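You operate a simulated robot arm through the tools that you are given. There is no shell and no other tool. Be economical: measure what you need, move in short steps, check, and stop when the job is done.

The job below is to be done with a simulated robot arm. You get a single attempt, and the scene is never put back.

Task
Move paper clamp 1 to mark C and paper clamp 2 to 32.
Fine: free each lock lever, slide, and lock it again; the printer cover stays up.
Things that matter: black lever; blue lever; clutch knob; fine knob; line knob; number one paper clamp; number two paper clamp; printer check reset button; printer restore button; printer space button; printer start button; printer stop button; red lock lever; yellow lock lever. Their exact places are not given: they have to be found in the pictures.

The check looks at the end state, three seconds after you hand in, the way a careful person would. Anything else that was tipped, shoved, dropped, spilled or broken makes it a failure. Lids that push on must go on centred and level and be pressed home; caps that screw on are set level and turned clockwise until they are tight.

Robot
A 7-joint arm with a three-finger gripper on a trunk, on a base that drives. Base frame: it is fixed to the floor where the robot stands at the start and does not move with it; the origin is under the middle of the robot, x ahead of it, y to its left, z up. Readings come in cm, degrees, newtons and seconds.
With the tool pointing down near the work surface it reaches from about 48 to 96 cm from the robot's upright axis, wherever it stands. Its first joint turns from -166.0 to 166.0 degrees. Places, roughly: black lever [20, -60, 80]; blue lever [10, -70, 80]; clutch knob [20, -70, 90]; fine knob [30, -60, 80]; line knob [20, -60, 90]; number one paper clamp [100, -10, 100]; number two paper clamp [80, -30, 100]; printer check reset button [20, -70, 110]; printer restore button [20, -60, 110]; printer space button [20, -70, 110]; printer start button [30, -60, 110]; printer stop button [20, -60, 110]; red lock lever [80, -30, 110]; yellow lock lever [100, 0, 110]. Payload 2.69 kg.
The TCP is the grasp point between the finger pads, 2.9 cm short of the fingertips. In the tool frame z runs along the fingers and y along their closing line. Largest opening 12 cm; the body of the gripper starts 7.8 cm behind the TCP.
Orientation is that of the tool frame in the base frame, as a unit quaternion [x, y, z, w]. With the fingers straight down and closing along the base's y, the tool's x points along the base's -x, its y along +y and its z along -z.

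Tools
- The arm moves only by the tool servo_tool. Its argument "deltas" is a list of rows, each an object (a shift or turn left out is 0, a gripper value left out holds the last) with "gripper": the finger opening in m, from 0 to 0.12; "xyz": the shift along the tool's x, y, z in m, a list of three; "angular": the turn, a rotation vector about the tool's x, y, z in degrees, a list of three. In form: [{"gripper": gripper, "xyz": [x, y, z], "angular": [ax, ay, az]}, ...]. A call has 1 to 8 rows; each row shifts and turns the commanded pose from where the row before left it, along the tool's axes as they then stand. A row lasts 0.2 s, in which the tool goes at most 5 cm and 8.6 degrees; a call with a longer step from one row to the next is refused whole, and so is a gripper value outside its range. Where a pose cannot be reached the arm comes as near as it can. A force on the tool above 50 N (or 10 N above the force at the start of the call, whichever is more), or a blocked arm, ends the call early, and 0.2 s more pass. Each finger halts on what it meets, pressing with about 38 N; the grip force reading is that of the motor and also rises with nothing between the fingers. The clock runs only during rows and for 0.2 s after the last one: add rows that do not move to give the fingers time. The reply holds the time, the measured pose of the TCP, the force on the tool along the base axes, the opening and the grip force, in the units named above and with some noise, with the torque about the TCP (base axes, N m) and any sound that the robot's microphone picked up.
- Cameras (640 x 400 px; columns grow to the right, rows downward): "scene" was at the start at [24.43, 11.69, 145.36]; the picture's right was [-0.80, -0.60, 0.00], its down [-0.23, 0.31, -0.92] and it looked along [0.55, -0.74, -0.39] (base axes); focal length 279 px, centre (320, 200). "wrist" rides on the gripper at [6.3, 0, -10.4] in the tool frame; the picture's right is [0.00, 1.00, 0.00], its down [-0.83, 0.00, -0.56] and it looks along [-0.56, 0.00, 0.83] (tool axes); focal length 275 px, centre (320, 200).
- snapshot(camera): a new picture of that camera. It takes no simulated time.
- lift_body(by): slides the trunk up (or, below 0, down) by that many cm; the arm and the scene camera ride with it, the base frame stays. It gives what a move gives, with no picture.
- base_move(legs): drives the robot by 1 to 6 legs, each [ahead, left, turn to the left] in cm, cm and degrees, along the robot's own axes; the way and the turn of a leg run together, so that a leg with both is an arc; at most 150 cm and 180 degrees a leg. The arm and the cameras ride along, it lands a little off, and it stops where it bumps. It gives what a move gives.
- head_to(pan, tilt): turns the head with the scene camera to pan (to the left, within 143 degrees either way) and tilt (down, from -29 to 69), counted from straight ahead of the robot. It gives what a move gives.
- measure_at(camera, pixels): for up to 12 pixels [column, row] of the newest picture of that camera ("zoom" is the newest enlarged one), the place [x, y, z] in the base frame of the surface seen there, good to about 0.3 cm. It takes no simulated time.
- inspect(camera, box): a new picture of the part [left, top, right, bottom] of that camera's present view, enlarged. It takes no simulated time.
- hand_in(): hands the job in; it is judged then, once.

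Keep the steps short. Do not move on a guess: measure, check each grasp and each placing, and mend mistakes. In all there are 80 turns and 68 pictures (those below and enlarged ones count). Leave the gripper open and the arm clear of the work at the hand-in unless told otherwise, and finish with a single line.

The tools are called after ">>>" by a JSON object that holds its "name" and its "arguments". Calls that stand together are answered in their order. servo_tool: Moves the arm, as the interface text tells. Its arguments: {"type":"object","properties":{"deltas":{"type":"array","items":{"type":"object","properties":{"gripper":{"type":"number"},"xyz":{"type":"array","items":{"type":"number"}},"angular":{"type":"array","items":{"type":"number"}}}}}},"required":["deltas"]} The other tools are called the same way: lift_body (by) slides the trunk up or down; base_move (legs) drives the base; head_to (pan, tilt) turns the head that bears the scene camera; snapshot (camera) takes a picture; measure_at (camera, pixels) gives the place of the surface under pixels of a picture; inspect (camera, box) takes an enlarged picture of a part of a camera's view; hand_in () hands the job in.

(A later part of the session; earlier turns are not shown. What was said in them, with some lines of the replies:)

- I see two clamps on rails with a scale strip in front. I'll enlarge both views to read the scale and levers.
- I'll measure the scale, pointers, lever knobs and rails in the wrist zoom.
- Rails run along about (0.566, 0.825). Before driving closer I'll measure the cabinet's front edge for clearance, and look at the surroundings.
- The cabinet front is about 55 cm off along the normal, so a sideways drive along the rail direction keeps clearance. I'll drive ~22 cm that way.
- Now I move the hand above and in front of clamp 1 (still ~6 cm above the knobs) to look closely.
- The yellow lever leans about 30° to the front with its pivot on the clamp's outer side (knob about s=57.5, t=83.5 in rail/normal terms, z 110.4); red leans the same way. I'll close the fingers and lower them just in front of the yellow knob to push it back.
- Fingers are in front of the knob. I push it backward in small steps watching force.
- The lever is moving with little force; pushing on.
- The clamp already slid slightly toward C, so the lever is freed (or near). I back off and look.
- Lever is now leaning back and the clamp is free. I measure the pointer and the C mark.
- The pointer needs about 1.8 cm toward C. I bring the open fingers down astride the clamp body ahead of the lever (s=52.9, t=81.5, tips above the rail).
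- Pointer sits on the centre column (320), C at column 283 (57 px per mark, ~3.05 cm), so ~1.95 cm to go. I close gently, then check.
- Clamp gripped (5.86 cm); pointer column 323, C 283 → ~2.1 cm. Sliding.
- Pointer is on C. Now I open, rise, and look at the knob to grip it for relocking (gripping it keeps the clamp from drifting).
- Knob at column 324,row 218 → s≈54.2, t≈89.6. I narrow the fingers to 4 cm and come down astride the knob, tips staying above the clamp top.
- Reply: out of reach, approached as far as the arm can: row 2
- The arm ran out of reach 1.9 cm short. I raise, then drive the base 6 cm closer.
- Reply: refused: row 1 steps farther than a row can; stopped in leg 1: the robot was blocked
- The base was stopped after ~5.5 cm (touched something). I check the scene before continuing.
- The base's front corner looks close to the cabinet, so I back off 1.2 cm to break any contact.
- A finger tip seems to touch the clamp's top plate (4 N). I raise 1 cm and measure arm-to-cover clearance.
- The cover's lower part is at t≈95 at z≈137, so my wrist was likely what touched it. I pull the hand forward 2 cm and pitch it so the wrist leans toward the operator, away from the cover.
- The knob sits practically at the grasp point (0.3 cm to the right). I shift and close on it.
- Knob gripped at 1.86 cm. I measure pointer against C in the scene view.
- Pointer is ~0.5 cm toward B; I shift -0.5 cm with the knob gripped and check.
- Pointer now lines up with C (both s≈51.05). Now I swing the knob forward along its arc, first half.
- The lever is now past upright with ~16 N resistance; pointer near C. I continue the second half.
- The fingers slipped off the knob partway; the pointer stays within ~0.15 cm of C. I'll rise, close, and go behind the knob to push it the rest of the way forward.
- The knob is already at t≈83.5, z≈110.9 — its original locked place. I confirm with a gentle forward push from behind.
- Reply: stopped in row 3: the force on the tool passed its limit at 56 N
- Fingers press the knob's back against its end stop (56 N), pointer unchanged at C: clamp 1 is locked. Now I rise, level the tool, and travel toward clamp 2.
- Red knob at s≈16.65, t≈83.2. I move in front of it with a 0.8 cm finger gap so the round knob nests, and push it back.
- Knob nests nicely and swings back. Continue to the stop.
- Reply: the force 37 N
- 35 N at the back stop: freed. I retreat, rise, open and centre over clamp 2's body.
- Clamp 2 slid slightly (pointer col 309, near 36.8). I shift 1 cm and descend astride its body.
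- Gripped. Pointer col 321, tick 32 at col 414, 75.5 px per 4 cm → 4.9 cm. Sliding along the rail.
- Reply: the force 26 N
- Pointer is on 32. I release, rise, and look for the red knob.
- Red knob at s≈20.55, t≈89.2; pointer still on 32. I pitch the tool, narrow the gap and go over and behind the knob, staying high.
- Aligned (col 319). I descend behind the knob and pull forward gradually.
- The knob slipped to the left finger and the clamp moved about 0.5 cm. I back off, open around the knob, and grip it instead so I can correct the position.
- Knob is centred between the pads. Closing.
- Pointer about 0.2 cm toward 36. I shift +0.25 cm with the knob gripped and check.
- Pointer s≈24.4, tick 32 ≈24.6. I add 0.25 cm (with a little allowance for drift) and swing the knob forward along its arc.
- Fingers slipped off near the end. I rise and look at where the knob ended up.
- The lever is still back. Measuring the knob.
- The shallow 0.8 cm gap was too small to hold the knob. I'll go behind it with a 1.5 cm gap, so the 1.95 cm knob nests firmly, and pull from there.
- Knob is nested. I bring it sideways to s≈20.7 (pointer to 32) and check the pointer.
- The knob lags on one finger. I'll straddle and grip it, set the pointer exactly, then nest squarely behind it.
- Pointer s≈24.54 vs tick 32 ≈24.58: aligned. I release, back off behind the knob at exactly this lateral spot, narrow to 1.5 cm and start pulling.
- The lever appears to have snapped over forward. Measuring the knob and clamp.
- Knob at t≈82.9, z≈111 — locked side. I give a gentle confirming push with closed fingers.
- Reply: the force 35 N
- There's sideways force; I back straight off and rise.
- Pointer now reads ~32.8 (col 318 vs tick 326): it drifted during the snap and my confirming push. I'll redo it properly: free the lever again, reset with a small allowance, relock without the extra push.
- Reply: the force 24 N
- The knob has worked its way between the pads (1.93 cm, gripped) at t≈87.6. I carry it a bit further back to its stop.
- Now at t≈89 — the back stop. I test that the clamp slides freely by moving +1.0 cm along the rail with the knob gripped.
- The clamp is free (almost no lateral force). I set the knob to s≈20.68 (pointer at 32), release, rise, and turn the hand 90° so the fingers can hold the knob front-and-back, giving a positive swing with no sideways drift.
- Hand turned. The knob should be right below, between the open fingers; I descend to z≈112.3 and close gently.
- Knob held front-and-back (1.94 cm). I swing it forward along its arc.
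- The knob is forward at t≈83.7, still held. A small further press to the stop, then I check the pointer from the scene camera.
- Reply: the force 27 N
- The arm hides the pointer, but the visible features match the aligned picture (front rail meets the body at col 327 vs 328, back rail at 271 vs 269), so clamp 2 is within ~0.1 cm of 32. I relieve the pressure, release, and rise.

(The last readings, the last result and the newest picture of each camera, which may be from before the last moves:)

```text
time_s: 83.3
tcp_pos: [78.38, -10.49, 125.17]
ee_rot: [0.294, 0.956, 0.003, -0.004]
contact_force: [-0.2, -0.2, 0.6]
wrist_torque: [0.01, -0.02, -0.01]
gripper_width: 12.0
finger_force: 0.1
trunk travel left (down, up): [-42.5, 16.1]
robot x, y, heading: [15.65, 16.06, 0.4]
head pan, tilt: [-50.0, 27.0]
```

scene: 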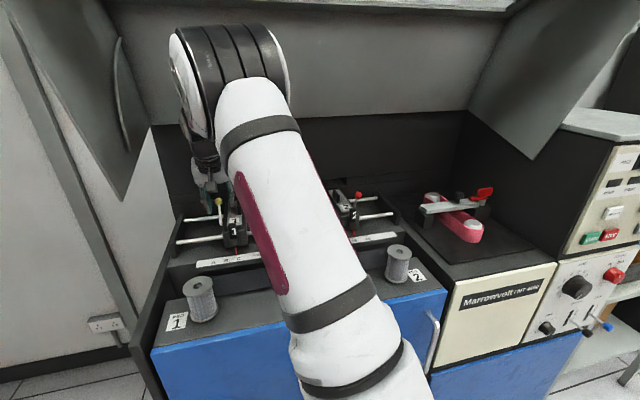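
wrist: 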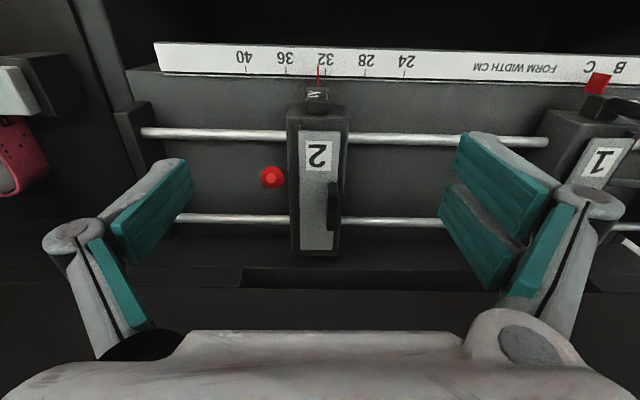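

I close the fingers just for the view (they hide the sides when open), then use the last picture over both clamps.

>>> {"name": "servo_tool", "arguments": {"deltas": [{"gripper": 0.0}, {}, {}]}}

>>> {"name": "inspect", "arguments": {"camera": "wrist", "box": [170, 80, 510, 260]}}

```text
time_s: 84.1
tcp_pos: [78.42, -10.53, 125.25]
ee_rot: [0.293, 0.956, 0.003, -0.003]
contact_force: [-0.5, -0.9, -0.6]
wrist_torque: [0.0, 0.02, 0.03]
gripper_width: 0.0
finger_force: 28.6
trunk travel left (down, up): [-42.5, 16.1]
robot x, y, heading: [16.05, 16.03, 0.2]
head pan, tilt: [-50.0, 27.0]
```

```text
1.88 times, centred on (340, 170) of wrist
```

zoom: 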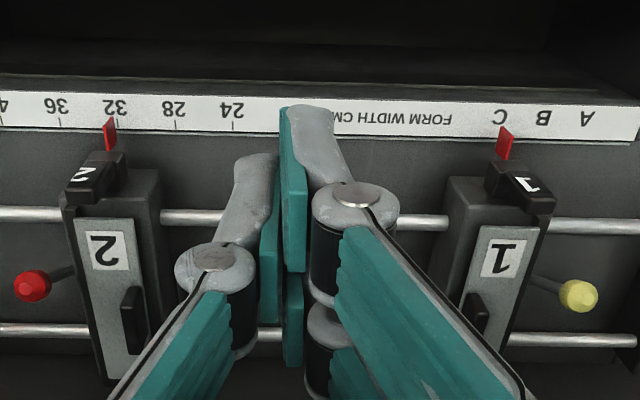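

>>> {"name": "measure_at", "arguments": {"camera": "zoom", "pixels": [[110, 125], [110, 135], [111, 145], [176, 126], [233, 128], [59, 122], [504, 132], [503, 142], [498, 116], [543, 117], [32, 285], [578, 296]]}}

```text
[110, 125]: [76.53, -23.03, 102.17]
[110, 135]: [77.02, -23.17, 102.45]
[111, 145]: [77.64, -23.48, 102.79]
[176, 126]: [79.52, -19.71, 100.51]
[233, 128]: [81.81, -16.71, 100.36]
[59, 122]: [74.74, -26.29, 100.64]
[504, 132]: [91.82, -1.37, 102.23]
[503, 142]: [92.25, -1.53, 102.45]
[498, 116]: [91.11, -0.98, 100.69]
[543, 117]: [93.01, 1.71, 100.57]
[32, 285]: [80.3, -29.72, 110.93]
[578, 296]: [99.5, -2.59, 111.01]
```

Pointer 1 s≈50.9 vs C≈50.9; pointer 2 s≈24.5 vs 32 at ≈24.6; both knobs lean forward in their locked places. I open the gripper and withdraw.

>>> {"name": "servo_tool", "arguments": {"deltas": [{"gripper": 0.12, "xyz": [0.02, 0, -0.03]}, {"xyz": [0.03, 0, -0.03]}, {"xyz": [0.03, 0, -0.02]}, {"xyz": [0.03, 0, 0]}, {}, {}]}}

>>> {"name": "hand_in", "arguments": {}}

```text
time_s: 85.5
tcp_pos: [69.39, -4.46, 133.21]
ee_rot: [0.294, 0.956, 0.004, -0.006]
contact_force: [-0.1, 0.8, -0.1]
wrist_torque: [0.02, -0.01, -0.01]
gripper_width: 11.98
finger_force: 0.0
trunk travel left (down, up): [-42.5, 16.1]
robot x, y, heading: [15.38, 16.02, 0.4]
head pan, tilt: [-50.0, 27.0]
```

```text
The job is handed in.
```

Handed in: clamp 1 is at C and clamp 2 is within about 0.2 cm of 32, both levers relocked; while driving in, the base was stopped by a bump, likely my wrist touching the cover, which still looked up in later pictures.
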